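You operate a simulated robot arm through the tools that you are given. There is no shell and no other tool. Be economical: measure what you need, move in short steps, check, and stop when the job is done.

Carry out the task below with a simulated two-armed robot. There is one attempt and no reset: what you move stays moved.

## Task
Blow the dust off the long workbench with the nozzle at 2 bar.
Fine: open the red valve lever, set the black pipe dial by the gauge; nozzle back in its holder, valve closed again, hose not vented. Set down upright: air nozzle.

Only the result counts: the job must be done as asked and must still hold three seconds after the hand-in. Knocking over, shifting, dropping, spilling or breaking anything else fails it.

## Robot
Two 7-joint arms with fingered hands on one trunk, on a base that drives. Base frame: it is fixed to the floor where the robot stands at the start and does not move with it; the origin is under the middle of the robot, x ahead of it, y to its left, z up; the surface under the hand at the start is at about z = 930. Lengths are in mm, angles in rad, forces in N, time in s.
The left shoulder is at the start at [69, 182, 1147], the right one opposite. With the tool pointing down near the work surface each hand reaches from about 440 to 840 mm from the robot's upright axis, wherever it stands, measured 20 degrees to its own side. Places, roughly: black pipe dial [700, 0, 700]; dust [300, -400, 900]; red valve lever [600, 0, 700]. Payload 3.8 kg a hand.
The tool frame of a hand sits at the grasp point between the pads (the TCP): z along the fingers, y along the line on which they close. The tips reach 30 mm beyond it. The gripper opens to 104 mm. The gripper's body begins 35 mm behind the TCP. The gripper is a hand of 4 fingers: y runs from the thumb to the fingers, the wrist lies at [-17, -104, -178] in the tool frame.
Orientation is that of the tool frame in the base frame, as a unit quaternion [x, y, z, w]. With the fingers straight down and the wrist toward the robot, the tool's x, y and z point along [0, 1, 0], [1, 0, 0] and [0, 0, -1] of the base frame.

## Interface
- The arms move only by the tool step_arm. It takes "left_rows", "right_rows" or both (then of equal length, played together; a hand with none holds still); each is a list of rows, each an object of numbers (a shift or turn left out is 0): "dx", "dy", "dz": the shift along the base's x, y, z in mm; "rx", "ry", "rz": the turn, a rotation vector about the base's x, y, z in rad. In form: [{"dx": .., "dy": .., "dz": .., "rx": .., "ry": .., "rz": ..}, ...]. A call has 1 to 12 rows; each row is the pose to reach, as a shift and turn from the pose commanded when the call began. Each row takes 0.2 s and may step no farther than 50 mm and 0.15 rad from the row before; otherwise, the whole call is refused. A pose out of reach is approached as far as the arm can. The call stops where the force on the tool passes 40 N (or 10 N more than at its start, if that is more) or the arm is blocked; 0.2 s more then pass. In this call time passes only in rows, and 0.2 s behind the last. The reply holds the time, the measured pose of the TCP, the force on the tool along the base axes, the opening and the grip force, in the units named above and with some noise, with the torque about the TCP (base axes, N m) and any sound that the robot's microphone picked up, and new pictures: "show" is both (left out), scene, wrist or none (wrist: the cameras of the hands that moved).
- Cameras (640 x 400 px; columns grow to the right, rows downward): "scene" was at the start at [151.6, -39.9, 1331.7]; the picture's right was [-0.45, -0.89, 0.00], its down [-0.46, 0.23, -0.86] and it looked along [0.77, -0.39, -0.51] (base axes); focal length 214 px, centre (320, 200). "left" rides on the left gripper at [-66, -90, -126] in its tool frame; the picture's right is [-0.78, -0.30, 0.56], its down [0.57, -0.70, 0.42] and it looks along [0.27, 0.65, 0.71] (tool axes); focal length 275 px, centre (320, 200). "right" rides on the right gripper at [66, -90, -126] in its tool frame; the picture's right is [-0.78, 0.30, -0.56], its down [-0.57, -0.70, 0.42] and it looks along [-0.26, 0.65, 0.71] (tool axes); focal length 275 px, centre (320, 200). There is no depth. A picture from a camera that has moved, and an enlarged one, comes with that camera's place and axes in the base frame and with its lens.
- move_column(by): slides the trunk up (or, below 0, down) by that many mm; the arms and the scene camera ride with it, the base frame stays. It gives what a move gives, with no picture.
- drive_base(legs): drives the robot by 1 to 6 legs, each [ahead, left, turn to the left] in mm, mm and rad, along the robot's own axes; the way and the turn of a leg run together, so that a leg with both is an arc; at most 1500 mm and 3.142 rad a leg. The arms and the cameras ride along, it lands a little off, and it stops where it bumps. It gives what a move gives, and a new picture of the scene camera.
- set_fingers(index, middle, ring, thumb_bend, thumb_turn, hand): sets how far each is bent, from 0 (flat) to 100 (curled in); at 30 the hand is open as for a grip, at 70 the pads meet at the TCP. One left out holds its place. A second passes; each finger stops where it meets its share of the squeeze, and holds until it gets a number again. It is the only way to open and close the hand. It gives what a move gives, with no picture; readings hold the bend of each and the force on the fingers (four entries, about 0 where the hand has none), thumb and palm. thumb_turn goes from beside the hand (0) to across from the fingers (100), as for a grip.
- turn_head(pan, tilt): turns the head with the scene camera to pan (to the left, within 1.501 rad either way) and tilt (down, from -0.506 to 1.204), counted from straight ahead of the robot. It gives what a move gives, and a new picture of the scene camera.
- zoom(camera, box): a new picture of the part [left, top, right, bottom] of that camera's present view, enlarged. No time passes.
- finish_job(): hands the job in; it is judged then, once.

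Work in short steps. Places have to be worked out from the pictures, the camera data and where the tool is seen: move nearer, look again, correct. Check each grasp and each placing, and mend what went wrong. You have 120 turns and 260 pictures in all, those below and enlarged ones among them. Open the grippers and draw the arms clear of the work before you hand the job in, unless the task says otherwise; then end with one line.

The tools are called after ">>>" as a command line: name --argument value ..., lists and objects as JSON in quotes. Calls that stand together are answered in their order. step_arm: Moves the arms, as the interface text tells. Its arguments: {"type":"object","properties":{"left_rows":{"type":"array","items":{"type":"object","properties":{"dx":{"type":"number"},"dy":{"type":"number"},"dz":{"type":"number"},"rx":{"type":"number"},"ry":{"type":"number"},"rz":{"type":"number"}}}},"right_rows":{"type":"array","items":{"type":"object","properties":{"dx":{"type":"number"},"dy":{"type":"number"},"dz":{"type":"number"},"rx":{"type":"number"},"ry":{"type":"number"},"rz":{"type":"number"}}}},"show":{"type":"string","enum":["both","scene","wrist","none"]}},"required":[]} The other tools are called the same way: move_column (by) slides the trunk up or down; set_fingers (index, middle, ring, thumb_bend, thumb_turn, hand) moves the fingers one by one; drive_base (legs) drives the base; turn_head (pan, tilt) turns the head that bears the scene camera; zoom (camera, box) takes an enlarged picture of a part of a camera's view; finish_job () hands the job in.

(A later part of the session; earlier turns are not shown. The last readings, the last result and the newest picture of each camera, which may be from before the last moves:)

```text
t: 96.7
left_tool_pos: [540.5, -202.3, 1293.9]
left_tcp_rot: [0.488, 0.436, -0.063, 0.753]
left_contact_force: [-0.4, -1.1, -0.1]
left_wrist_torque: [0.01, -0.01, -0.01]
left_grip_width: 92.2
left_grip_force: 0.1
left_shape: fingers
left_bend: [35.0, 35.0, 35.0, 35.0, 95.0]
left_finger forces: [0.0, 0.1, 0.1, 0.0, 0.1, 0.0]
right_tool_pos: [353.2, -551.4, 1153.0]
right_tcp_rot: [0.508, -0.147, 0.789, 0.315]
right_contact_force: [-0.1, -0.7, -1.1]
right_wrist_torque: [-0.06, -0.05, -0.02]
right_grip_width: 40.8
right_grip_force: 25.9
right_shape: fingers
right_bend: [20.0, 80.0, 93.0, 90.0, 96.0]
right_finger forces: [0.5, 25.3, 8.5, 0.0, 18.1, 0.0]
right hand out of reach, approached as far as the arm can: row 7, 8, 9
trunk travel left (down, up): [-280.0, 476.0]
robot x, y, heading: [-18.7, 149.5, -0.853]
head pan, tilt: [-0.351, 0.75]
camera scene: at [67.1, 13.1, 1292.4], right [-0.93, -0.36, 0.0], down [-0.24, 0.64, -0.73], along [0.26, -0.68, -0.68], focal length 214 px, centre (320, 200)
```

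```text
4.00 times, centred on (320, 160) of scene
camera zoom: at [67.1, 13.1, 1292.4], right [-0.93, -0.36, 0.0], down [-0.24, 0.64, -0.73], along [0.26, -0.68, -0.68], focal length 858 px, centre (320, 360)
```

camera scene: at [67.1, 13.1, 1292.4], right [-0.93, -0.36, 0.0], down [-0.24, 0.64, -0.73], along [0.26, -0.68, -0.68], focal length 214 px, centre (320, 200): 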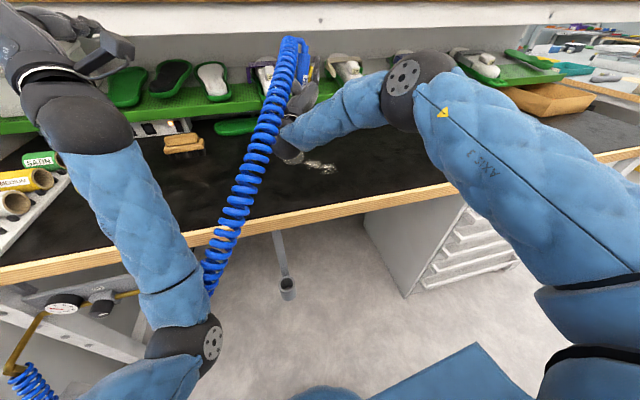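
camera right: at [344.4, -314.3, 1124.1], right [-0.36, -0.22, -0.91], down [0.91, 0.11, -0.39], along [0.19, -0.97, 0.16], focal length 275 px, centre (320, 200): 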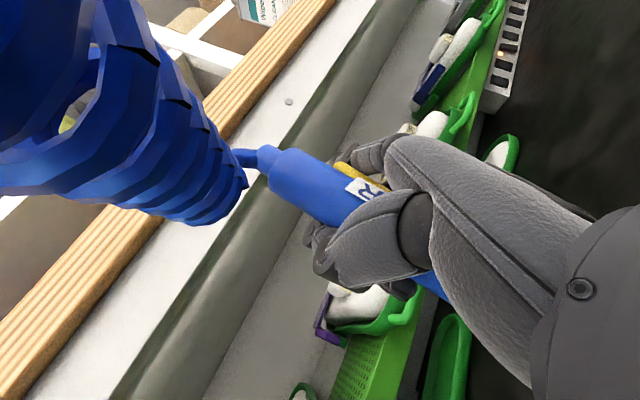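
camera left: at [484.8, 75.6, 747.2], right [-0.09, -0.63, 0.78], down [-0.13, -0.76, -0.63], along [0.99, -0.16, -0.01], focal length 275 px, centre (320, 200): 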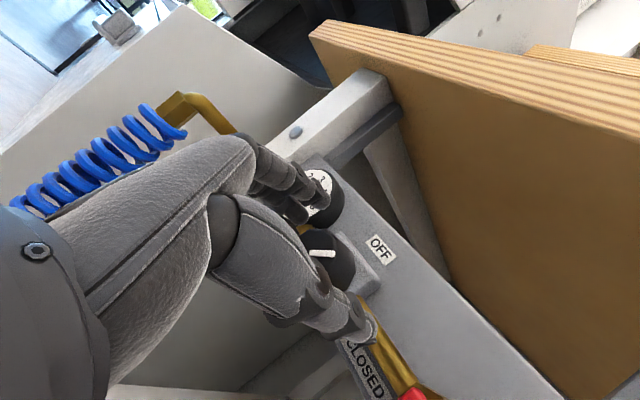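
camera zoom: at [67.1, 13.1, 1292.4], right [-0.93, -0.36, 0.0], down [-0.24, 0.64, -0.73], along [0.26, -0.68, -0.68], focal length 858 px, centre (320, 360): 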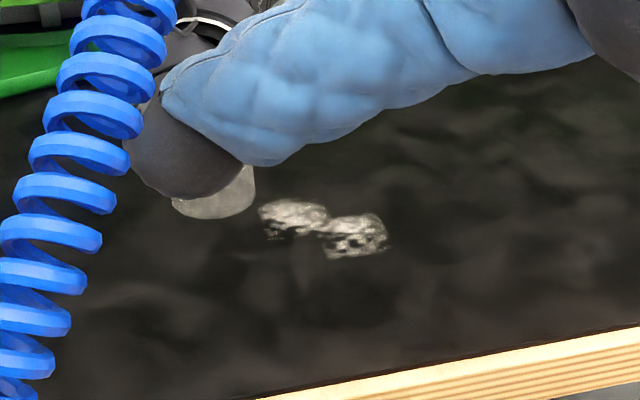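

Only two small patches remain. I move the jet right/back over them.

>>> step_arm --right_rows '[{"dx": -40, "dy": -3}, {"dx": -57, "dy": -23}, {"dx": -72, "dy": -3}, {"dx": -87, "dy": 17}, {"dx": -104, "dy": 17}, {"dx": -105, "dy": -2}, {"dx": -100, "dy": -25}, {"dx": -123, "dy": -21}, {"dx": -138, "dy": -1}, {"dx": -153, "dy": 19}, {"dx": -170, "dy": 2}, {"dx": -158, "dy": -16}]' --show "scene"

>>> zoom --camera "scene" --box '[240, 110, 400, 210]'

```text
t: 99.3
left_tool_pos: [540.5, -203.1, 1295.1]
left_tcp_rot: [0.489, 0.436, -0.061, 0.753]
left_contact_force: [0.1, -1.0, -0.1]
left_wrist_torque: [-0.02, -0.01, 0.06]
left_grip_width: 92.1
left_grip_force: 0.0
left_shape: fingers
left_bend: [35.0, 35.0, 35.0, 35.0, 95.0]
left_finger forces: [0.0, 0.0, 0.0, 0.0, 0.1, 0.1]
right_tool_pos: [253.5, -519.2, 1190.2]
right_tcp_rot: [0.508, -0.167, 0.783, 0.317]
right_contact_force: [-0.7, -0.4, -1.8]
right_wrist_torque: [-0.06, -0.07, 0.02]
right_grip_width: 40.5
right_grip_force: 25.9
right_shape: fingers
right_bend: [20.0, 80.0, 93.0, 90.0, 96.0]
right_finger forces: [0.5, 24.9, 8.2, 0.1, 18.0, 0.1]
right hand out of reach, approached as far as the arm can: row 1, 2, 3, 4, 5, 6, 7, 8, 9, 10, 11, 12
trunk travel left (down, up): [-280.0, 476.0]
robot x, y, heading: [-11.4, 151.7, -0.854]
head pan, tilt: [-0.351, 0.75]
camera scene: at [66.8, 11.8, 1292.3], right [-0.93, -0.36, 0.0], down [-0.24, 0.64, -0.73], along [0.26, -0.68, -0.68], focal length 214 px, centre (320, 200)
```

scene: 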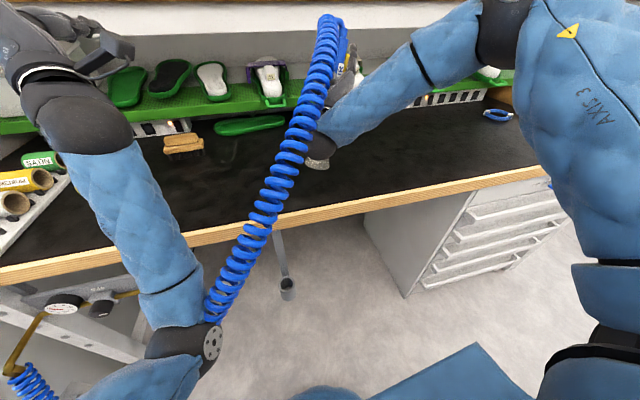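

```text
4.00 times, centred on (320, 160) of scene
camera zoom: at [66.8, 11.8, 1292.3], right [-0.93, -0.36, 0.0], down [-0.24, 0.64, -0.73], along [0.26, -0.68, -0.68], focal length 858 px, centre (320, 360)
```

zoom: 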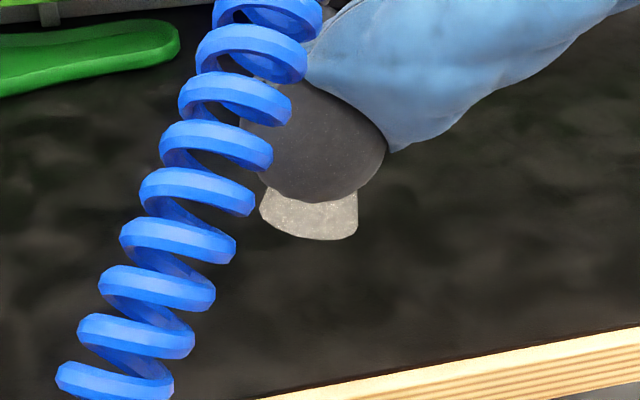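

Almost clean; I sweep a little more around here and pull back to check what's beneath the cone.

>>> step_arm --right_rows '[{"dx": -20, "dy": 10}, {"dx": -25, "dy": -10}, {"dx": 5, "dy": 15}, {"dx": -10, "dy": 40}, {"dx": -35, "dy": 70}, {"dx": -60, "dy": 105}, {"dx": -75, "dy": 130}]' --show "scene"

>>> zoom --camera "scene" --box '[240, 100, 400, 200]'

```text
t: 100.9
left_tool_pos: [541.0, -200.2, 1295.9]
left_tcp_rot: [0.487, 0.436, -0.063, 0.754]
left_contact_force: [0.4, -0.3, -0.9]
left_wrist_torque: [-0.01, 0.02, -0.01]
left_grip_width: 92.0
left_grip_force: 0.1
left_shape: fingers
left_bend: [35.0, 35.0, 35.0, 35.0, 95.0]
left_finger forces: [0.1, 0.1, 0.0, 0.0, 0.0, 0.1]
right_tool_pos: [202.1, -387.6, 1209.8]
right_tcp_rot: [0.509, -0.169, 0.783, 0.315]
right_contact_force: [0.7, 0.8, -2.2]
right_wrist_torque: [0.01, -0.06, -0.03]
right_grip_width: 40.7
right_grip_force: 25.1
right_shape: fingers
right_bend: [20.0, 80.0, 93.0, 90.0, 96.0]
right_finger forces: [0.5, 24.6, 7.9, 0.1, 17.8, 0.1]
right hand out of reach, approached as far as the arm can: row 1, 2, 6, 7
trunk travel left (down, up): [-280.0, 476.0]
robot x, y, heading: [-18.2, 155.6, -0.858]
head pan, tilt: [-0.351, 0.75]
camera scene: at [67.3, 14.8, 1292.7], right [-0.93, -0.36, 0.0], down [-0.24, 0.64, -0.73], along [0.26, -0.68, -0.68], focal length 214 px, centre (320, 200)
```

scene: 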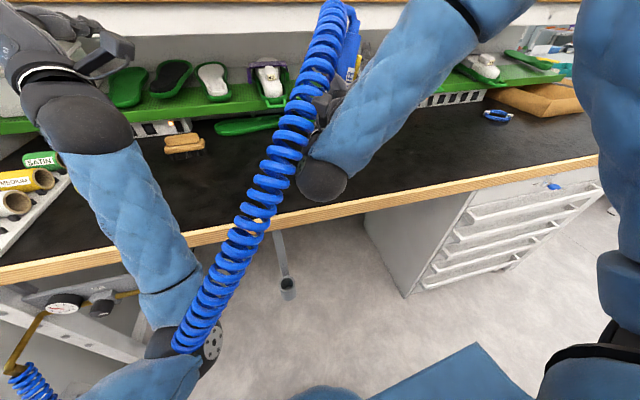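

```text
4.00 times, centred on (320, 150) of scene
camera zoom: at [67.3, 14.8, 1292.7], right [-0.93, -0.36, 0.0], down [-0.24, 0.64, -0.73], along [0.26, -0.68, -0.68], focal length 858 px, centre (320, 400)
```

zoom: 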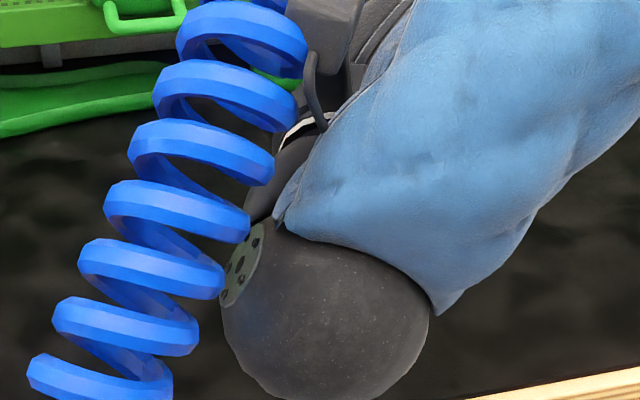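

The bench looks clean so far. I back the base toward the holder stance and check the whole dust area.

>>> drive_base --legs '[[-234, 0, 0], [0, 145, 0]]'

>>> zoom --camera "scene" --box '[240, 60, 480, 210]'

```text
t: 103.6
left_tool_pos: [494.9, 74.5, 1295.2]
left_tcp_rot: [0.488, 0.436, -0.064, 0.753]
left_contact_force: [-0.7, 0.4, 0.0]
left_wrist_torque: [-0.03, -0.01, -0.02]
left_grip_width: 92.2
left_grip_force: 0.0
left_shape: fingers
left_bend: [35.0, 35.0, 35.0, 35.0, 95.0]
left_finger forces: [0.1, 0.0, 0.0, 0.1, 0.1, 0.1]
right_tool_pos: [154.6, -113.4, 1209.2]
right_tcp_rot: [0.508, -0.169, 0.783, 0.317]
right_contact_force: [-0.1, 1.0, -1.5]
right_wrist_torque: [-0.03, -0.06, -0.03]
right_grip_width: 40.4
right_grip_force: 25.5
right_shape: fingers
right_bend: [20.0, 80.0, 93.0, 90.0, 96.0]
right_finger forces: [0.4, 24.5, 8.0, 0.0, 17.8, 0.1]
trunk travel left (down, up): [-280.0, 476.0]
robot x, y, heading: [-59.1, 427.7, -0.86]
head pan, tilt: [-0.351, 0.75]
camera scene: at [21.8, 290.9, 1292.6], right [-0.94, -0.35, 0.0], down [-0.24, 0.64, -0.73], along [0.26, -0.68, -0.68], focal length 214 px, centre (320, 200)
```

scene: 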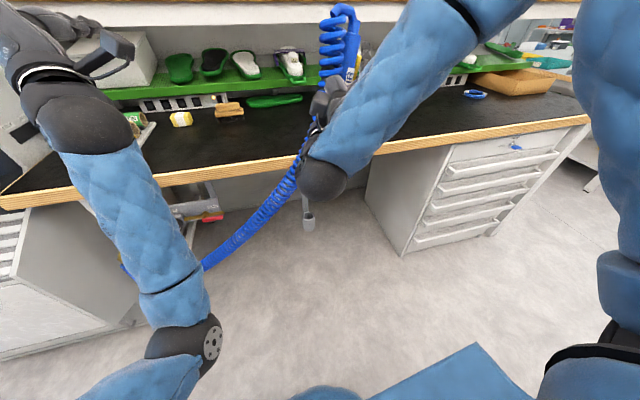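

```text
2.67 times, centred on (360, 135) of scene
camera zoom: at [21.8, 290.9, 1292.6], right [-0.94, -0.35, 0.0], down [-0.24, 0.64, -0.73], along [0.26, -0.68, -0.68], focal length 572 px, centre (213, 373)
```

zoom: 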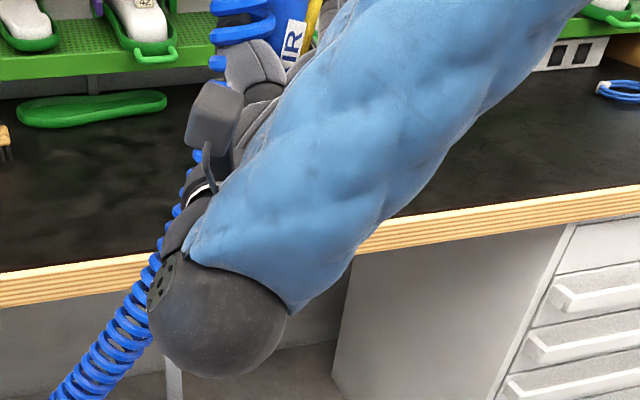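

Left part of the area is clean; the rest will show once the arm is lower. With the hand pitched up as now, the nozzle hangs vertical – needed for the cup. I lower the trunk and step back a bit so the arm can be extended.

>>> move_column --by -270

>>> drive_base --legs '[[-60, 30, -0.07]]'

>>> turn_head --pan -0.25 --tilt 0.55

```text
t: 106.3
left_tool_pos: [492.8, 73.5, 1026.0]
left_tcp_rot: [0.488, 0.435, -0.064, 0.754]
left_contact_force: [-0.7, 1.0, -0.7]
left_wrist_torque: [0.02, 0.02, 0.01]
left_grip_width: 92.1
left_grip_force: 0.1
left_shape: fingers
left_bend: [35.0, 35.0, 35.0, 35.0, 95.0]
left_finger forces: [0.0, 0.0, 0.1, 0.0, 0.0, 0.0]
right_tool_pos: [227.0, -198.1, 789.9]
right_tcp_rot: [0.619, -0.228, 0.702, 0.268]
right_contact_force: [-0.2, -0.6, -1.9]
right_wrist_torque: [-0.02, -0.02, 0.0]
right_grip_width: 40.5
right_grip_force: 25.5
right_shape: fingers
right_bend: [20.0, 80.0, 93.0, 90.0, 96.0]
right_finger forces: [0.4, 24.5, 8.1, 0.0, 17.9, 0.1]
trunk travel left (down, up): [-10.0, 746.0]
robot x, y, heading: [-58.3, 431.8, -0.861]
head pan, tilt: [-0.351, 0.75]
```

```text
t: 107.3
left_tool_pos: [451.3, 100.1, 1024.9]
left_tcp_rot: [0.504, 0.418, -0.09, 0.751]
left_contact_force: [0.2, -0.7, -0.1]
left_wrist_torque: [0.02, 0.02, 0.0]
left_grip_width: 92.1
left_grip_force: 0.1
left_shape: fingers
left_bend: [35.0, 35.0, 35.0, 35.0, 95.0]
left_finger forces: [0.1, 0.0, 0.0, 0.0, 0.1, 0.0]
right_tool_pos: [166.9, -151.5, 790.5]
right_tcp_rot: [0.611, -0.251, 0.691, 0.294]
right_contact_force: [-0.8, -0.2, -1.4]
right_wrist_torque: [-0.01, -0.05, -0.05]
right_grip_width: 40.5
right_grip_force: 25.5
right_shape: fingers
right_bend: [20.0, 80.0, 93.0, 90.0, 96.0]
right_finger forces: [0.6, 24.4, 8.0, 0.0, 17.9, 0.1]
trunk travel left (down, up): [-10.0, 746.0]
robot x, y, heading: [-75.1, 490.7, -0.93]
head pan, tilt: [-0.351, 0.75]
camera scene: at [85.4, 229.4, 1008.4], right [-0.96, -0.28, 0.0], down [-0.19, 0.65, -0.73], along [0.21, -0.7, -0.68], focal length 214 px, centre (320, 200)
```

scene: 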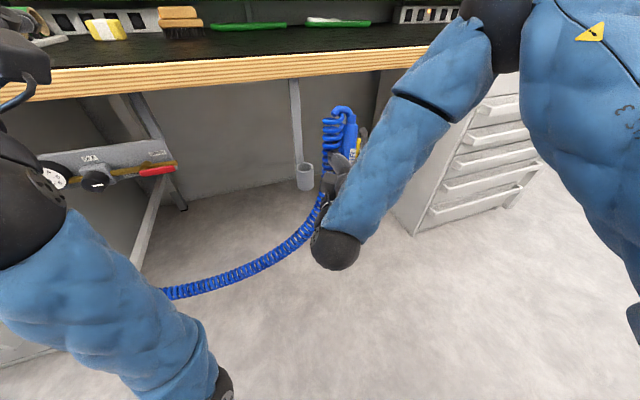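

```text
t: 108.1
left_tool_pos: [450.7, 100.8, 1025.2]
left_tcp_rot: [0.504, 0.417, -0.092, 0.751]
left_contact_force: [-0.2, -0.5, 0.0]
left_wrist_torque: [0.01, 0.01, 0.04]
left_grip_width: 92.0
left_grip_force: 0.1
left_shape: fingers
left_bend: [35.0, 35.0, 35.0, 35.0, 95.0]
left_finger forces: [0.0, 0.0, 0.0, 0.1, 0.0, 0.0]
right_tool_pos: [165.4, -150.6, 788.6]
right_tcp_rot: [0.61, -0.252, 0.691, 0.294]
right_contact_force: [0.5, 0.6, -2.0]
right_wrist_torque: [-0.04, -0.06, 0.0]
right_grip_width: 40.7
right_grip_force: 25.8
right_shape: fingers
right_bend: [20.0, 80.0, 93.0, 90.0, 96.0]
right_finger forces: [0.5, 24.5, 8.1, 0.0, 18.0, 0.1]
trunk travel left (down, up): [-10.0, 746.0]
robot x, y, heading: [-73.0, 491.6, -0.936]
head pan, tilt: [-0.25, 0.55]
camera scene: at [96.1, 225.5, 1025.6], right [-0.93, -0.38, 0.0], down [-0.2, 0.48, -0.85], along [0.32, -0.79, -0.52], focal length 214 px, centre (320, 200)
```

scene: 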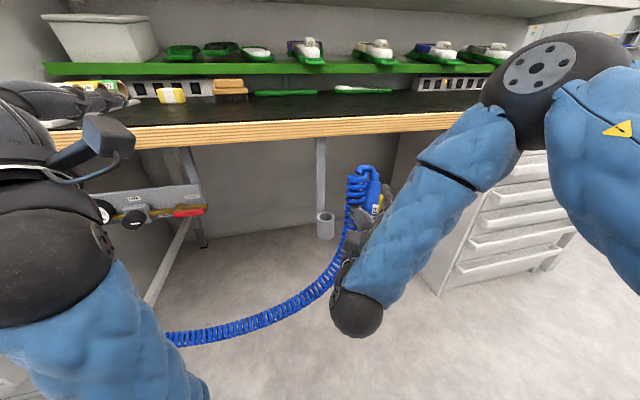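

Zoom to check the dust area and the nozzle vs. cup.

>>> zoom --camera "scene" --box '[250, 80, 410, 130]'

>>> zoom --camera "scene" --box '[300, 150, 420, 270]'

```text
4.00 times, centred on (330, 105) of scene
camera zoom: at [96.1, 225.5, 1025.6], right [-0.93, -0.38, 0.0], down [-0.2, 0.48, -0.85], along [0.32, -0.79, -0.52], focal length 858 px, centre (280, 580)
```

zoom: 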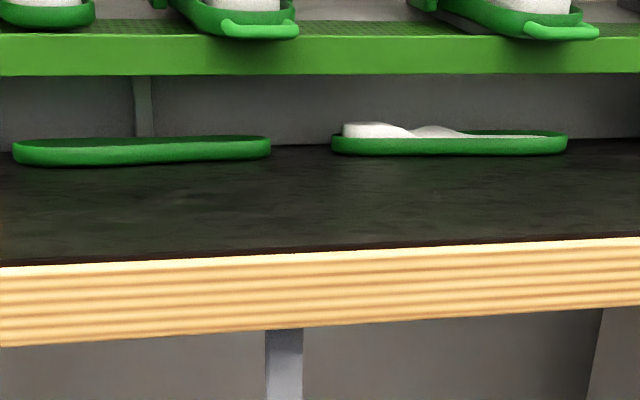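

```text
3.33 times, centred on (360, 210) of scene
camera zoom: at [96.1, 225.5, 1025.6], right [-0.93, -0.38, 0.0], down [-0.2, 0.48, -0.85], along [0.32, -0.79, -0.52], focal length 715 px, centre (187, 167)
```

zoom: 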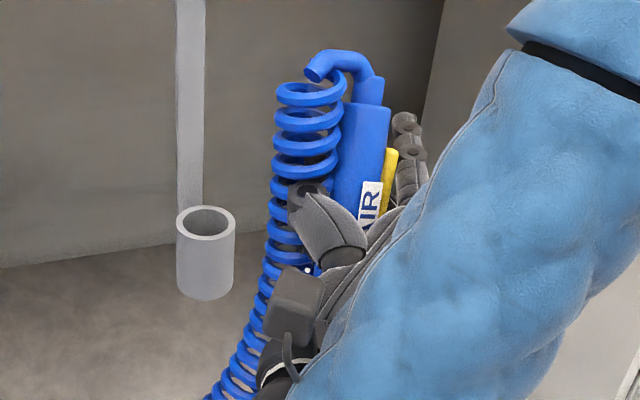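

Bench is clean. Now I examine the nozzle in the hand camera to get its axis relative to the hand.

>>> zoom --camera "right" --box '[200, 110, 480, 330]'

```text
1.82 times, centred on (340, 220) of right
camera zoom: at [137.4, 7.4, 838.5], right [-0.54, 0.11, -0.84], down [0.84, 0.13, -0.52], along [0.06, -0.98, -0.16], focal length 500 px, centre (284, 164)
```

zoom: 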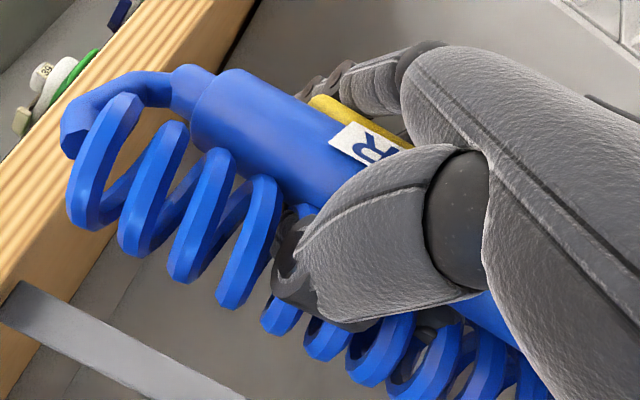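

The nozzle leans ~25° forward with respect to the hand. I pitch the hand up ~0.42 rad to hang it vertical and raise slightly, then look again.

>>> step_arm --right_rows '[{"rx": -0.1, "ry": -0.031, "dz": 8}, {"rx": -0.2, "ry": -0.062, "dz": 15}, {"rx": -0.3, "ry": -0.092, "dz": 22}, {"rx": -0.4, "ry": -0.123, "dz": 30}]' --show "scene"

>>> zoom --camera "scene" --box '[270, 120, 430, 280]'

```text
t: 109.1
left_tool_pos: [451.8, 101.6, 1025.1]
left_tcp_rot: [0.503, 0.418, -0.09, 0.751]
left_contact_force: [-0.8, 0.3, -0.2]
left_wrist_torque: [0.05, 0.0, 0.04]
left_grip_width: 92.1
left_grip_force: 0.0
left_shape: fingers
left_bend: [35.0, 35.0, 35.0, 35.0, 95.0]
left_finger forces: [0.0, 0.1, 0.1, 0.0, 0.0, 0.0]
right_tool_pos: [231.0, -216.4, 874.7]
right_tcp_rot: [0.498, -0.137, 0.761, 0.393]
right_contact_force: [-1.4, 0.6, -0.8]
right_wrist_torque: [-0.02, -0.03, 0.02]
right_grip_width: 40.4
right_grip_force: 25.3
right_shape: fingers
right_bend: [20.0, 80.0, 93.0, 90.0, 96.0]
right_finger forces: [0.4, 24.1, 7.7, 0.0, 17.8, 0.1]
right hand out of reach, approached as far as the arm can: row 1, 2, 3, 4
trunk travel left (down, up): [-10.0, 746.0]
robot x, y, heading: [-71.8, 491.2, -0.932]
head pan, tilt: [-0.25, 0.55]
camera scene: at [95.9, 225.7, 1025.8], right [-0.93, -0.38, 0.0], down [-0.2, 0.48, -0.85], along [0.32, -0.79, -0.52], focal length 214 px, centre (320, 200)
```

scene: 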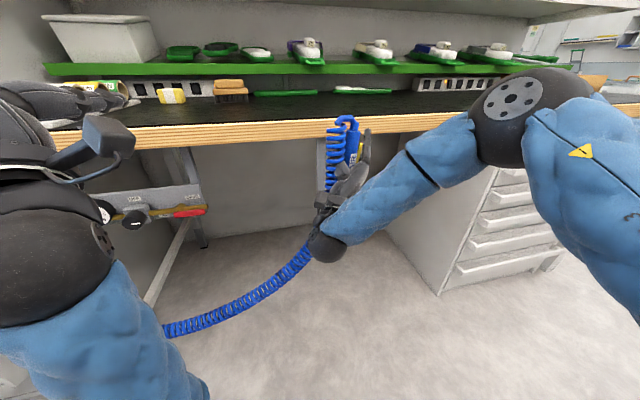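

```text
2.50 times, centred on (350, 200) of scene
camera zoom: at [95.9, 225.7, 1025.8], right [-0.93, -0.38, 0.0], down [-0.2, 0.48, -0.85], along [0.32, -0.79, -0.52], focal length 536 px, centre (245, 200)
```

zoom: 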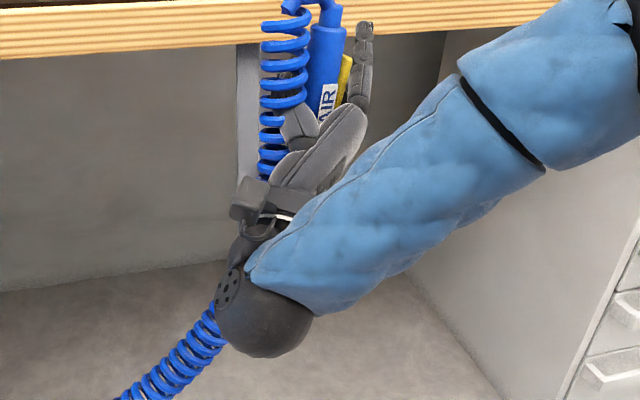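

The pose is near the limit; I test lowering from here with orientation kept.

>>> step_arm --right_rows '[{"dx": -6, "dy": 8, "dz": -20}, {"dx": -6, "dy": 8, "dz": -40}, {"dx": -6, "dy": 8, "dz": -60}]' --show "none"

```text
t: 109.9
left_tool_pos: [452.1, 99.6, 1026.0]
left_tcp_rot: [0.504, 0.418, -0.091, 0.75]
left_contact_force: [0.0, -0.6, 0.0]
left_wrist_torque: [-0.02, 0.0, -0.02]
left_grip_width: 92.1
left_grip_force: 0.1
left_shape: fingers
left_bend: [35.0, 35.0, 35.0, 35.0, 95.0]
left_finger forces: [0.0, 0.1, 0.1, 0.0, 0.0, 0.0]
right_tool_pos: [258.9, -213.2, 839.0]
right_tcp_rot: [0.498, -0.133, 0.762, 0.392]
right_contact_force: [-1.1, -1.1, -1.8]
right_wrist_torque: [-0.03, 0.01, 0.02]
right_grip_width: 40.5
right_grip_force: 25.2
right_shape: fingers
right_bend: [20.0, 80.0, 93.0, 90.0, 96.0]
right_finger forces: [0.4, 24.0, 7.7, 0.1, 17.8, 0.2]
right hand out of reach, approached as far as the arm can: row 1, 2, 3
trunk travel left (down, up): [-10.0, 746.0]
robot x, y, heading: [-77.6, 498.8, -0.933]
head pan, tilt: [-0.25, 0.55]
```

I test how the command reference behaves with a small forward move.

>>> step_arm --right_rows '[{"dx": 6, "dy": -8}, {"dx": 12, "dy": -16}, {"dx": 18, "dy": -24}]' --show "scene"

>>> zoom --camera "scene" --box '[270, 120, 430, 280]'

```text
t: 110.7
left_tool_pos: [452.6, 100.9, 1024.0]
left_tcp_rot: [0.504, 0.417, -0.091, 0.75]
left_contact_force: [0.4, 0.3, -0.7]
left_wrist_torque: [0.0, -0.02, 0.01]
left_grip_width: 92.0
left_grip_force: 0.0
left_shape: fingers
left_bend: [35.0, 35.0, 35.0, 35.0, 95.0]
left_finger forces: [0.0, 0.1, 0.0, 0.1, 0.1, 0.0]
right_tool_pos: [282.6, -227.8, 844.5]
right_tcp_rot: [0.496, -0.132, 0.762, 0.394]
right_contact_force: [0.7, -0.3, -1.1]
right_wrist_torque: [-0.02, -0.01, 0.0]
right_grip_width: 40.1
right_grip_force: 24.8
right_shape: fingers
right_bend: [20.0, 80.0, 93.0, 90.0, 96.0]
right_finger forces: [0.4, 23.9, 7.7, 0.1, 17.5, 0.1]
right hand out of reach, approached as far as the arm can: row 1, 2, 3
trunk travel left (down, up): [-10.0, 746.0]
robot x, y, heading: [-73.4, 495.7, -0.936]
head pan, tilt: [-0.25, 0.55]
camera scene: at [96.1, 225.4, 1025.6], right [-0.93, -0.38, 0.0], down [-0.2, 0.48, -0.85], along [0.32, -0.79, -0.52], focal length 214 px, centre (320, 200)
```

scene: 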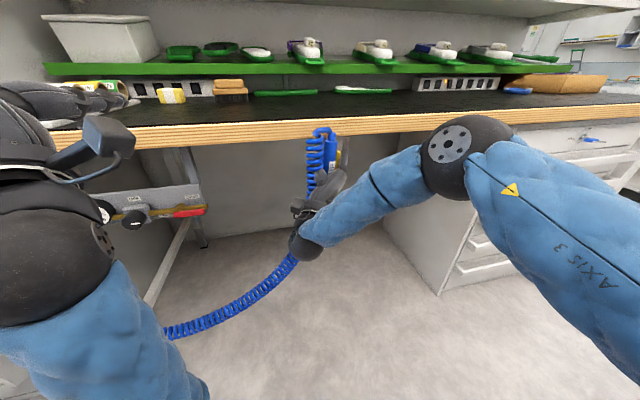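

```text
2.50 times, centred on (350, 200) of scene
camera zoom: at [96.1, 225.4, 1025.6], right [-0.93, -0.38, 0.0], down [-0.2, 0.48, -0.85], along [0.32, -0.79, -0.52], focal length 536 px, centre (245, 200)
```

zoom: 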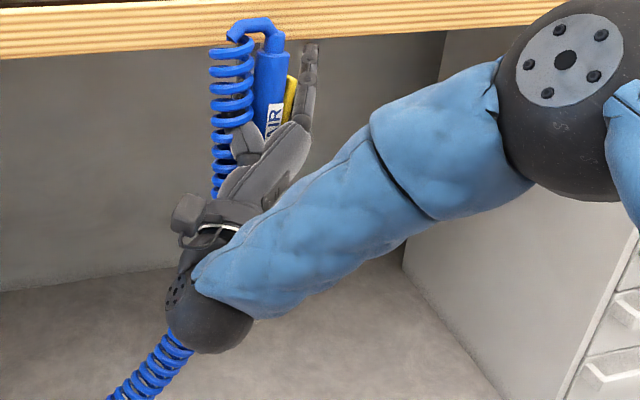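

The reference is the measured pose; extending the arm flattens the forearm. I continue toward the cup axis and down.

>>> step_arm --right_rows '[{"dx": -3, "dy": -8, "dz": -12}, {"dx": -6, "dy": -16, "dz": -26}, {"dx": -9, "dy": -18, "dz": -42}]' --show "none"

>>> zoom --camera "scene" --box '[250, 120, 410, 280]'

>>> zoom --camera "right" --box '[0, 0, 640, 400]'

```text
t: 111.5
left_tool_pos: [452.5, 101.2, 1024.5]
left_tcp_rot: [0.504, 0.418, -0.091, 0.75]
left_contact_force: [-0.1, 0.2, 0.8]
left_wrist_torque: [0.02, 0.01, -0.01]
left_grip_width: 92.2
left_grip_force: 0.1
left_shape: fingers
left_bend: [35.0, 35.0, 35.0, 35.0, 95.0]
left_finger forces: [0.0, 0.0, 0.0, 0.0, 0.0, 0.1]
right_tool_pos: [287.5, -226.2, 817.5]
right_tcp_rot: [0.497, -0.14, 0.76, 0.395]
right_contact_force: [-0.6, -1.1, -1.4]
right_wrist_torque: [-0.04, -0.07, 0.0]
right_grip_width: 40.0
right_grip_force: 24.8
right_shape: fingers
right_bend: [20.0, 80.0, 93.0, 90.0, 96.0]
right_finger forces: [0.5, 24.0, 7.7, 0.1, 17.8, 0.1]
right hand out of reach, approached as far as the arm can: row 1, 2, 3
trunk travel left (down, up): [-10.0, 746.0]
robot x, y, heading: [-77.2, 494.2, -0.928]
head pan, tilt: [-0.25, 0.55]
```

```text
2.50 times, centred on (330, 200) of scene
camera zoom: at [96.2, 225.2, 1025.5], right [-0.93, -0.38, 0.0], down [-0.2, 0.48, -0.85], along [0.32, -0.79, -0.52], focal length 536 px, centre (295, 200)
```

zoom: 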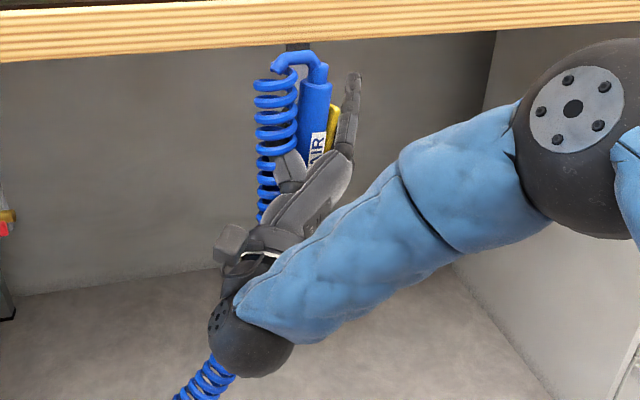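

```text
1.00 times, centred on (320, 200) of right (not enlarged: the box is as wide or as high as the picture)
camera zoom: at [259.2, -61.7, 800.5], right [-0.43, -0.21, -0.88], down [0.9, -0.06, -0.42], along [0.04, -0.97, 0.22], focal length 275 px, centre (320, 200)
```

zoom: 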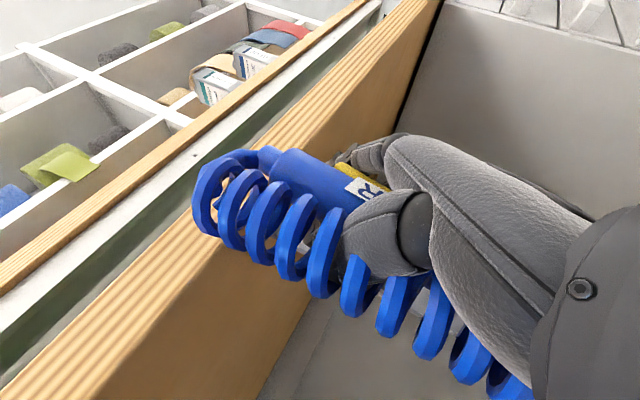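

Triangulated: body top ≈(257,-223,862), leaning ~8° right. I correct the lean and shift onto the cup axis.

>>> step_arm --right_rows '[{"dx": 0, "dy": -9, "dz": -5, "rx": -0.028, "ry": 0.038}, {"dx": 0, "dy": -18, "dz": -12, "rx": -0.056, "ry": 0.076}, {"dx": 0, "dy": -26, "dz": -20, "rx": -0.083, "ry": 0.113}]' --show "none"

>>> zoom --camera "scene" --box '[250, 120, 410, 280]'

>>> zoom --camera "right" --box '[120, 100, 520, 350]'

```text
t: 112.3
left_tool_pos: [451.8, 100.6, 1024.9]
left_tcp_rot: [0.504, 0.418, -0.09, 0.751]
left_contact_force: [-0.3, 0.4, -0.2]
left_wrist_torque: [-0.01, 0.01, 0.0]
left_grip_width: 92.4
left_grip_force: 0.0
left_shape: fingers
left_bend: [35.0, 35.0, 35.0, 35.0, 95.0]
left_finger forces: [0.0, 0.0, 0.0, 0.1, 0.0, 0.0]
right_tool_pos: [313.7, -202.1, 835.7]
right_tcp_rot: [0.526, -0.1, 0.732, 0.42]
right_contact_force: [-0.2, -0.1, -1.1]
right_wrist_torque: [-0.04, -0.02, -0.04]
right_grip_width: 40.3
right_grip_force: 25.1
right_shape: fingers
right_bend: [20.0, 80.0, 93.0, 90.0, 96.0]
right_finger forces: [0.5, 23.8, 7.8, 0.0, 17.7, 0.1]
right hand out of reach, approached as far as the arm can: row 1, 2, 3
trunk travel left (down, up): [-10.0, 746.0]
robot x, y, heading: [-73.7, 497.1, -0.931]
head pan, tilt: [-0.25, 0.55]
```

```text
2.50 times, centred on (330, 200) of scene
camera zoom: at [96.1, 225.6, 1025.7], right [-0.93, -0.38, 0.0], down [-0.2, 0.48, -0.85], along [0.32, -0.79, -0.52], focal length 536 px, centre (295, 200)
```

zoom: 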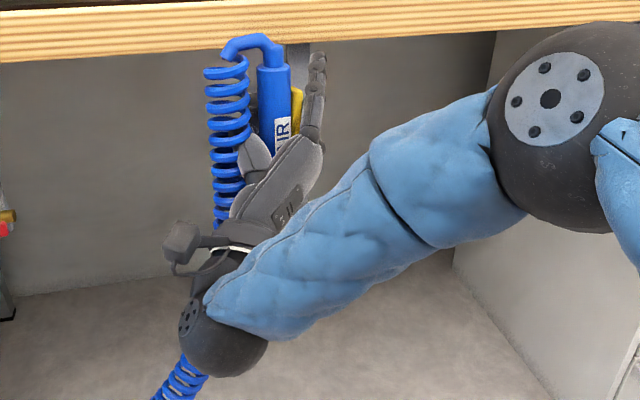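

```text
1.60 times, centred on (320, 225) of right
camera zoom: at [285.1, -39.3, 811.7], right [-0.52, -0.25, -0.81], down [0.85, -0.1, -0.51], along [0.05, -0.96, 0.27], focal length 440 px, centre (320, 160)
```

zoom: 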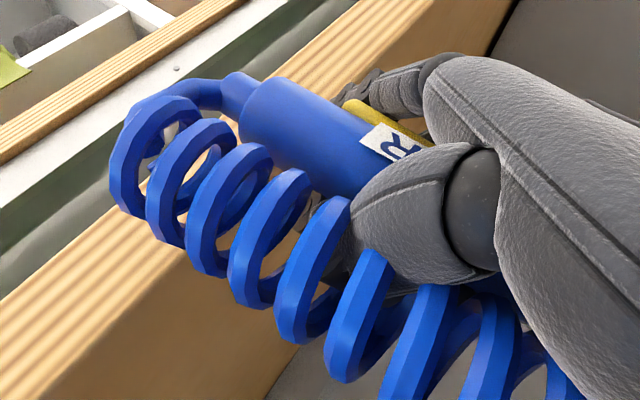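

Rotation pushes the arm toward its limits; I'll reposition the base instead (a bit left, turned right 0.17) so the arm can work more extended, with the nozzle kept vertical.

>>> drive_base --legs '[[-40, 92, 0], [0, 0, -0.17]]'

>>> turn_head --pan -0.1 --tilt 0.55

```text
t: 114.1
left_tool_pos: [426.2, 104.1, 1024.9]
left_tcp_rot: [0.538, 0.372, -0.155, 0.74]
left_contact_force: [0.1, 0.3, 0.8]
left_wrist_torque: [0.02, 0.02, 0.04]
left_grip_width: 92.2
left_grip_force: 0.0
left_shape: fingers
left_bend: [35.0, 35.0, 35.0, 35.0, 95.0]
left_finger forces: [0.1, 0.1, 0.1, 0.1, 0.1, 0.0]
right_tool_pos: [237.1, -171.1, 833.6]
right_tcp_rot: [0.515, -0.148, 0.693, 0.482]
right_contact_force: [-0.1, 0.4, -2.1]
right_wrist_torque: [-0.03, -0.02, 0.0]
right_grip_width: 40.2
right_grip_force: 24.7
right_shape: fingers
right_bend: [20.0, 80.0, 93.0, 90.0, 96.0]
right_finger forces: [0.5, 23.6, 7.7, 0.0, 17.6, 0.3]
trunk travel left (down, up): [-10.0, 746.0]
robot x, y, heading: [-22.5, 582.0, -1.109]
head pan, tilt: [-0.25, 0.55]
camera scene: at [97.7, 288.4, 1025.6], right [-0.98, -0.21, 0.0], down [-0.11, 0.51, -0.85], along [0.18, -0.83, -0.52], focal length 214 px, centre (320, 200)
```

scene: 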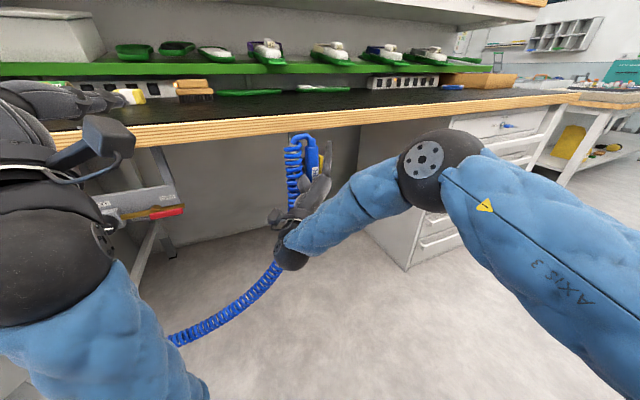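

```text
t: 114.8
left_tool_pos: [426.9, 105.2, 1025.0]
left_tcp_rot: [0.538, 0.372, -0.155, 0.74]
left_contact_force: [0.3, 0.4, -0.6]
left_wrist_torque: [-0.01, -0.02, -0.01]
left_grip_width: 92.1
left_grip_force: 0.1
left_shape: fingers
left_bend: [35.0, 35.0, 35.0, 35.0, 95.0]
left_finger forces: [0.0, 0.0, 0.0, 0.0, 0.1, 0.0]
right_tool_pos: [236.2, -171.9, 833.5]
right_tcp_rot: [0.515, -0.147, 0.693, 0.482]
right_contact_force: [0.2, -0.1, -2.5]
right_wrist_torque: [-0.05, -0.02, -0.01]
right_grip_width: 40.6
right_grip_force: 24.4
right_shape: fingers
right_bend: [20.0, 80.0, 93.0, 90.0, 96.0]
right_finger forces: [0.5, 23.6, 7.6, 0.1, 17.5, 0.2]
trunk travel left (down, up): [-10.0, 746.0]
robot x, y, heading: [-23.0, 583.7, -1.102]
head pan, tilt: [-0.099, 0.55]
camera scene: at [110.5, 292.2, 1025.6], right [-0.93, -0.36, 0.0], down [-0.19, 0.49, -0.85], along [0.3, -0.8, -0.52], focal length 214 px, centre (320, 200)
```

scene: 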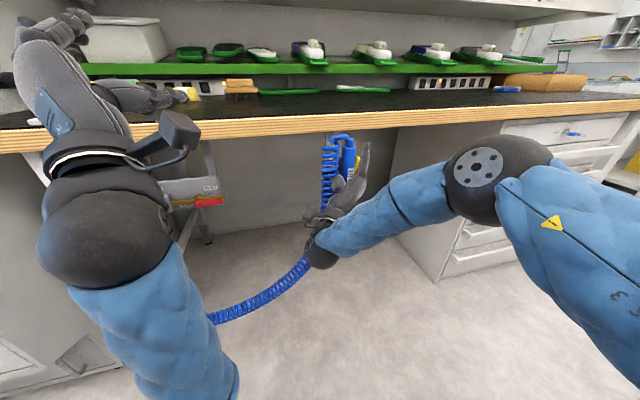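

I extend forward and slightly down toward the cup.

>>> step_arm --right_rows '[{"dx": 10, "dy": -15, "dz": -8}, {"dx": 20, "dy": -30, "dz": -16}, {"dx": 30, "dy": -45, "dz": -25}]' --show "none"

>>> zoom --camera "scene" --box '[270, 120, 410, 280]'

>>> zoom --camera "right" --box '[120, 100, 520, 350]'

```text
t: 115.6
left_tool_pos: [426.2, 103.9, 1024.1]
left_tcp_rot: [0.538, 0.373, -0.155, 0.74]
left_contact_force: [-1.3, 0.0, 0.8]
left_wrist_torque: [0.04, 0.01, -0.04]
left_grip_width: 92.0
left_grip_force: 0.0
left_shape: fingers
left_bend: [35.0, 35.0, 35.0, 35.0, 95.0]
left_finger forces: [0.0, 0.1, 0.0, 0.0, 0.0, 0.0]
right_tool_pos: [272.5, -199.9, 820.8]
right_tcp_rot: [0.517, -0.157, 0.691, 0.48]
right_contact_force: [0.7, -0.4, -0.8]
right_wrist_torque: [-0.02, -0.05, -0.02]
right_grip_width: 40.4
right_grip_force: 24.9
right_shape: fingers
right_bend: [20.0, 80.0, 93.0, 90.0, 96.0]
right_finger forces: [0.4, 23.5, 7.5, 0.0, 17.5, 0.2]
right hand out of reach, approached as far as the arm can: row 1, 2, 3
trunk travel left (down, up): [-10.0, 746.0]
robot x, y, heading: [-24.4, 582.7, -1.104]
head pan, tilt: [-0.099, 0.55]
```

```text
2.50 times, centred on (340, 200) of scene
camera zoom: at [110.5, 292.0, 1025.5], right [-0.93, -0.36, 0.0], down [-0.19, 0.49, -0.85], along [0.3, -0.8, -0.52], focal length 536 px, centre (270, 200)
```

zoom: 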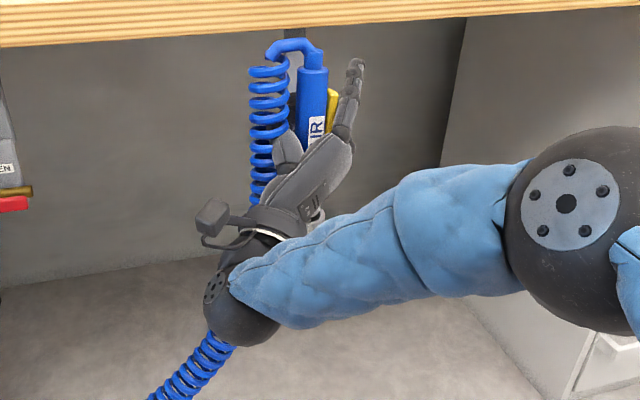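

```text
1.60 times, centred on (320, 225) of right
camera zoom: at [276.1, -33.8, 800.1], right [-0.56, -0.14, -0.82], down [0.82, -0.25, -0.51], along [-0.13, -0.96, 0.25], focal length 440 px, centre (320, 160)
```

zoom: 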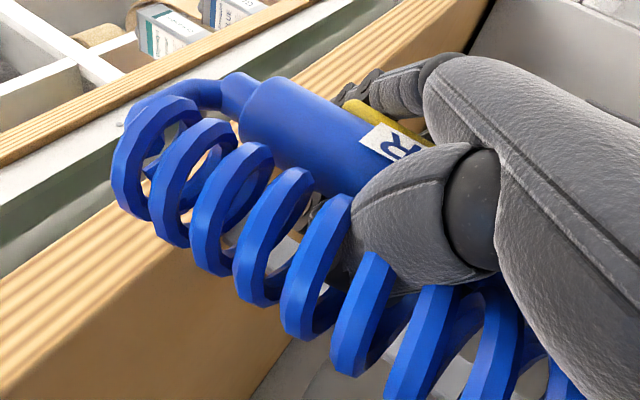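

Body top ≈(251,-198,866). I need about (+15,-44) more to sit over the cup.

>>> step_arm --right_rows '[{"dx": 2, "dy": -20, "dz": -3}, {"dx": 4, "dy": -40, "dz": -6}, {"dx": 5, "dy": -58, "dz": -10}]' --show "none"

>>> zoom --camera "scene" --box '[270, 120, 410, 280]'

>>> zoom --camera "right" --box '[120, 100, 520, 350]'

```text
t: 116.4
left_tool_pos: [426.6, 103.6, 1024.3]
left_tcp_rot: [0.538, 0.372, -0.155, 0.74]
left_contact_force: [0.3, -0.3, 0.5]
left_wrist_torque: [0.03, 0.02, 0.05]
left_grip_width: 91.9
left_grip_force: 0.1
left_shape: fingers
left_bend: [35.0, 35.0, 35.0, 35.0, 95.0]
left_finger forces: [0.0, 0.0, 0.0, 0.0, 0.1, 0.0]
right_tool_pos: [284.9, -238.1, 833.4]
right_tcp_rot: [0.518, -0.167, 0.689, 0.479]
right_contact_force: [0.3, 0.4, -1.6]
right_wrist_torque: [-0.08, -0.06, -0.01]
right_grip_width: 40.3
right_grip_force: 24.7
right_shape: fingers
right_bend: [20.0, 80.0, 93.0, 90.0, 96.0]
right_finger forces: [0.5, 23.4, 7.5, 0.1, 17.5, 0.1]
right hand out of reach, approached as far as the arm can: row 1, 2, 3
trunk travel left (down, up): [-10.0, 746.0]
robot x, y, heading: [-25.0, 585.8, -1.107]
head pan, tilt: [-0.099, 0.55]
```

```text
2.50 times, centred on (340, 200) of scene
camera zoom: at [110.6, 291.9, 1025.5], right [-0.93, -0.36, 0.0], down [-0.19, 0.49, -0.85], along [0.3, -0.8, -0.52], focal length 536 px, centre (270, 200)
```

zoom: 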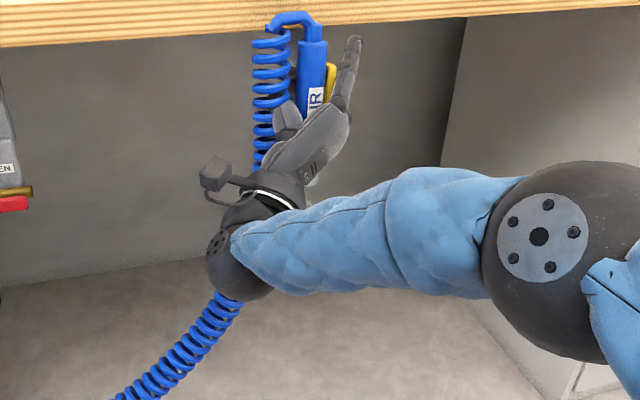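

```text
1.60 times, centred on (320, 225) of right
camera zoom: at [290.3, -71.2, 816.9], right [-0.55, -0.12, -0.83], down [0.82, -0.25, -0.51], along [-0.14, -0.96, 0.23], focal length 440 px, centre (320, 160)
```

zoom: 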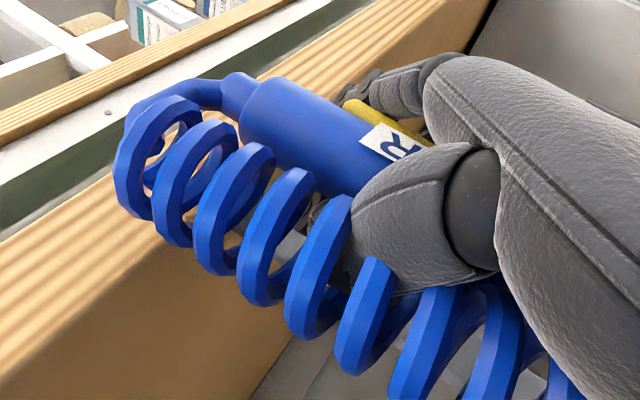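

Over the cup now, forearm nearly level. I command straight down.

>>> step_arm --right_rows '[{"dx": 0, "dy": -3, "dz": -20}, {"dx": -2, "dy": -6, "dz": -40}, {"dx": -4, "dy": -9, "dz": -60}]' --show "none"

>>> zoom --camera "scene" --box '[270, 120, 410, 280]'

>>> zoom --camera "right" --box '[120, 100, 520, 350]'

```text
t: 117.2
left_tool_pos: [426.7, 104.5, 1023.1]
left_tcp_rot: [0.538, 0.372, -0.156, 0.74]
left_contact_force: [0.4, -0.7, -0.1]
left_wrist_torque: [0.01, -0.02, -0.01]
left_grip_width: 91.8
left_grip_force: 0.1
left_shape: fingers
left_bend: [35.0, 35.0, 35.0, 35.0, 95.0]
left_finger forces: [0.1, 0.0, 0.1, 0.0, 0.1, 0.0]
right_tool_pos: [286.7, -216.9, 804.5]
right_tcp_rot: [0.52, -0.169, 0.688, 0.477]
right_contact_force: [0.4, -0.4, -2.3]
right_wrist_torque: [-0.04, -0.07, 0.0]
right_grip_width: 40.2
right_grip_force: 24.4
right_shape: fingers
right_bend: [20.0, 80.0, 93.0, 90.0, 96.0]
right_finger forces: [0.6, 23.4, 7.4, 0.0, 17.5, 0.2]
right hand out of reach, approached as far as the arm can: row 1, 2, 3
trunk travel left (down, up): [-10.0, 746.0]
robot x, y, heading: [-18.6, 582.0, -1.105]
head pan, tilt: [-0.099, 0.55]
```

```text
2.50 times, centred on (340, 200) of scene
camera zoom: at [110.7, 291.9, 1025.4], right [-0.93, -0.36, 0.0], down [-0.19, 0.49, -0.85], along [0.3, -0.8, -0.52], focal length 536 px, centre (270, 200)
```

zoom: 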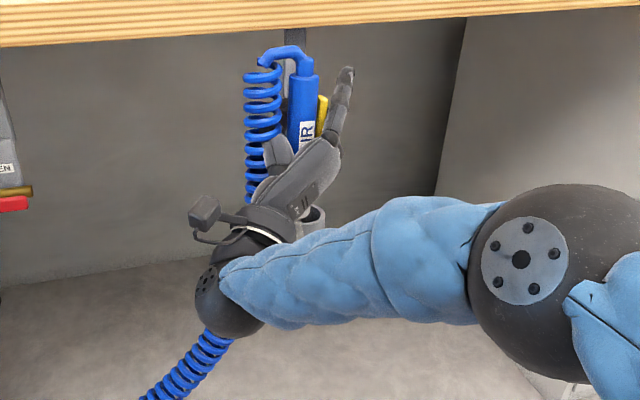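

```text
1.60 times, centred on (320, 225) of right
camera zoom: at [292.3, -50.7, 789.5], right [-0.55, -0.11, -0.83], down [0.82, -0.24, -0.51], along [-0.15, -0.96, 0.23], focal length 440 px, centre (320, 160)
```

zoom: 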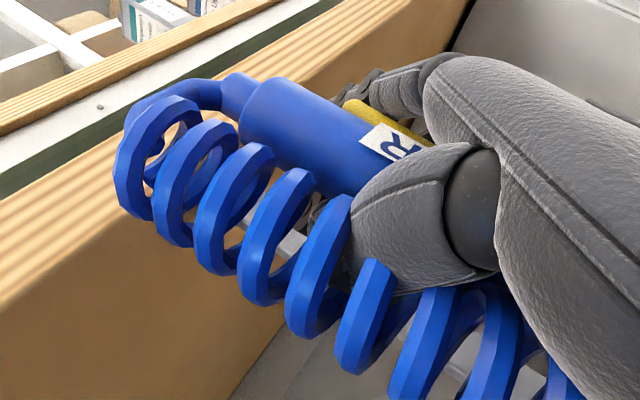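

The elbow is swinging downward, which frees the wrist. I back the base 80 mm to be clear of the cup and lower further to let the elbow drop.

>>> drive_base --legs '[[-80, 0, 0]]'

>>> step_arm --right_rows '[{"dz": -25}, {"dz": -50}, {"dz": -75}, {"dz": -100}]' --show "scene"

```text
t: 118.3
left_tool_pos: [389.3, 176.9, 1025.8]
left_tcp_rot: [0.538, 0.372, -0.154, 0.74]
left_contact_force: [1.8, 0.2, 0.1]
left_wrist_torque: [0.01, 0.0, 0.0]
left_grip_width: 92.1
left_grip_force: 0.0
left_shape: fingers
left_bend: [35.0, 35.0, 35.0, 35.0, 95.0]
left_finger forces: [0.1, 0.0, 0.1, 0.0, 0.0, 0.0]
right_tool_pos: [250.5, -145.8, 806.1]
right_tcp_rot: [0.518, -0.169, 0.688, 0.479]
right_contact_force: [0.5, -0.4, -1.7]
right_wrist_torque: [-0.08, -0.06, 0.02]
right_grip_width: 40.0
right_grip_force: 25.0
right_shape: fingers
right_bend: [20.0, 80.0, 93.0, 90.0, 96.0]
right_finger forces: [0.5, 23.5, 7.5, 0.0, 17.5, 0.2]
trunk travel left (down, up): [-10.0, 746.0]
robot x, y, heading: [-59.9, 655.2, -1.105]
head pan, tilt: [-0.099, 0.55]
camera scene: at [74.2, 364.4, 1025.8], right [-0.93, -0.36, 0.0], down [-0.19, 0.49, -0.85], along [0.3, -0.8, -0.52], focal length 214 px, centre (320, 200)
```

scene: 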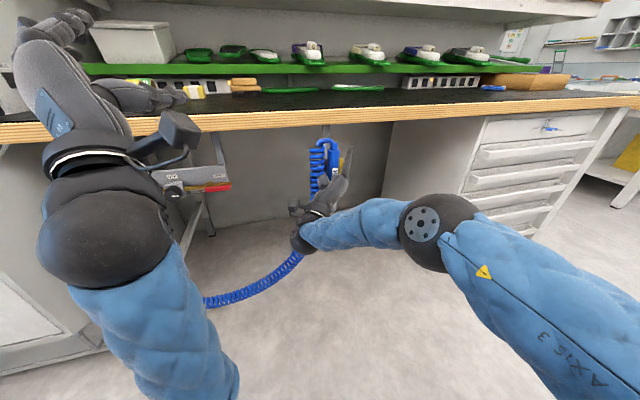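

```text
t: 119.3
left_tool_pos: [390.1, 174.5, 1024.4]
left_tcp_rot: [0.538, 0.373, -0.156, 0.74]
left_contact_force: [-0.2, -0.7, 0.3]
left_wrist_torque: [-0.04, -0.04, 0.05]
left_grip_width: 92.0
left_grip_force: 0.0
left_shape: fingers
left_bend: [35.0, 35.0, 35.0, 35.0, 95.0]
left_finger forces: [0.0, 0.0, 0.0, 0.1, 0.0, 0.0]
right_tool_pos: [247.6, -117.9, 741.3]
right_tcp_rot: [0.521, -0.19, 0.683, 0.475]
right_contact_force: [0.3, 0.4, -2.0]
right_wrist_torque: [0.01, -0.06, 0.02]
right_grip_width: 40.1
right_grip_force: 24.5
right_shape: fingers
right_bend: [20.0, 80.0, 93.0, 90.0, 96.0]
right_finger forces: [0.5, 23.4, 7.5, 0.0, 17.4, 0.2]
right hand out of reach, approached as far as the arm can: row 1, 2, 3, 4
trunk travel left (down, up): [-10.0, 746.0]
robot x, y, heading: [-56.8, 655.8, -1.107]
head pan, tilt: [-0.099, 0.55]
camera scene: at [74.4, 363.8, 1025.5], right [-0.93, -0.36, 0.0], down [-0.19, 0.49, -0.85], along [0.3, -0.8, -0.52], focal length 214 px, centre (320, 200)
```

scene: 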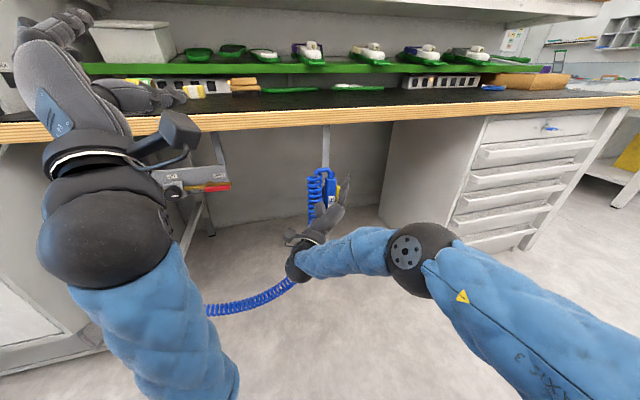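

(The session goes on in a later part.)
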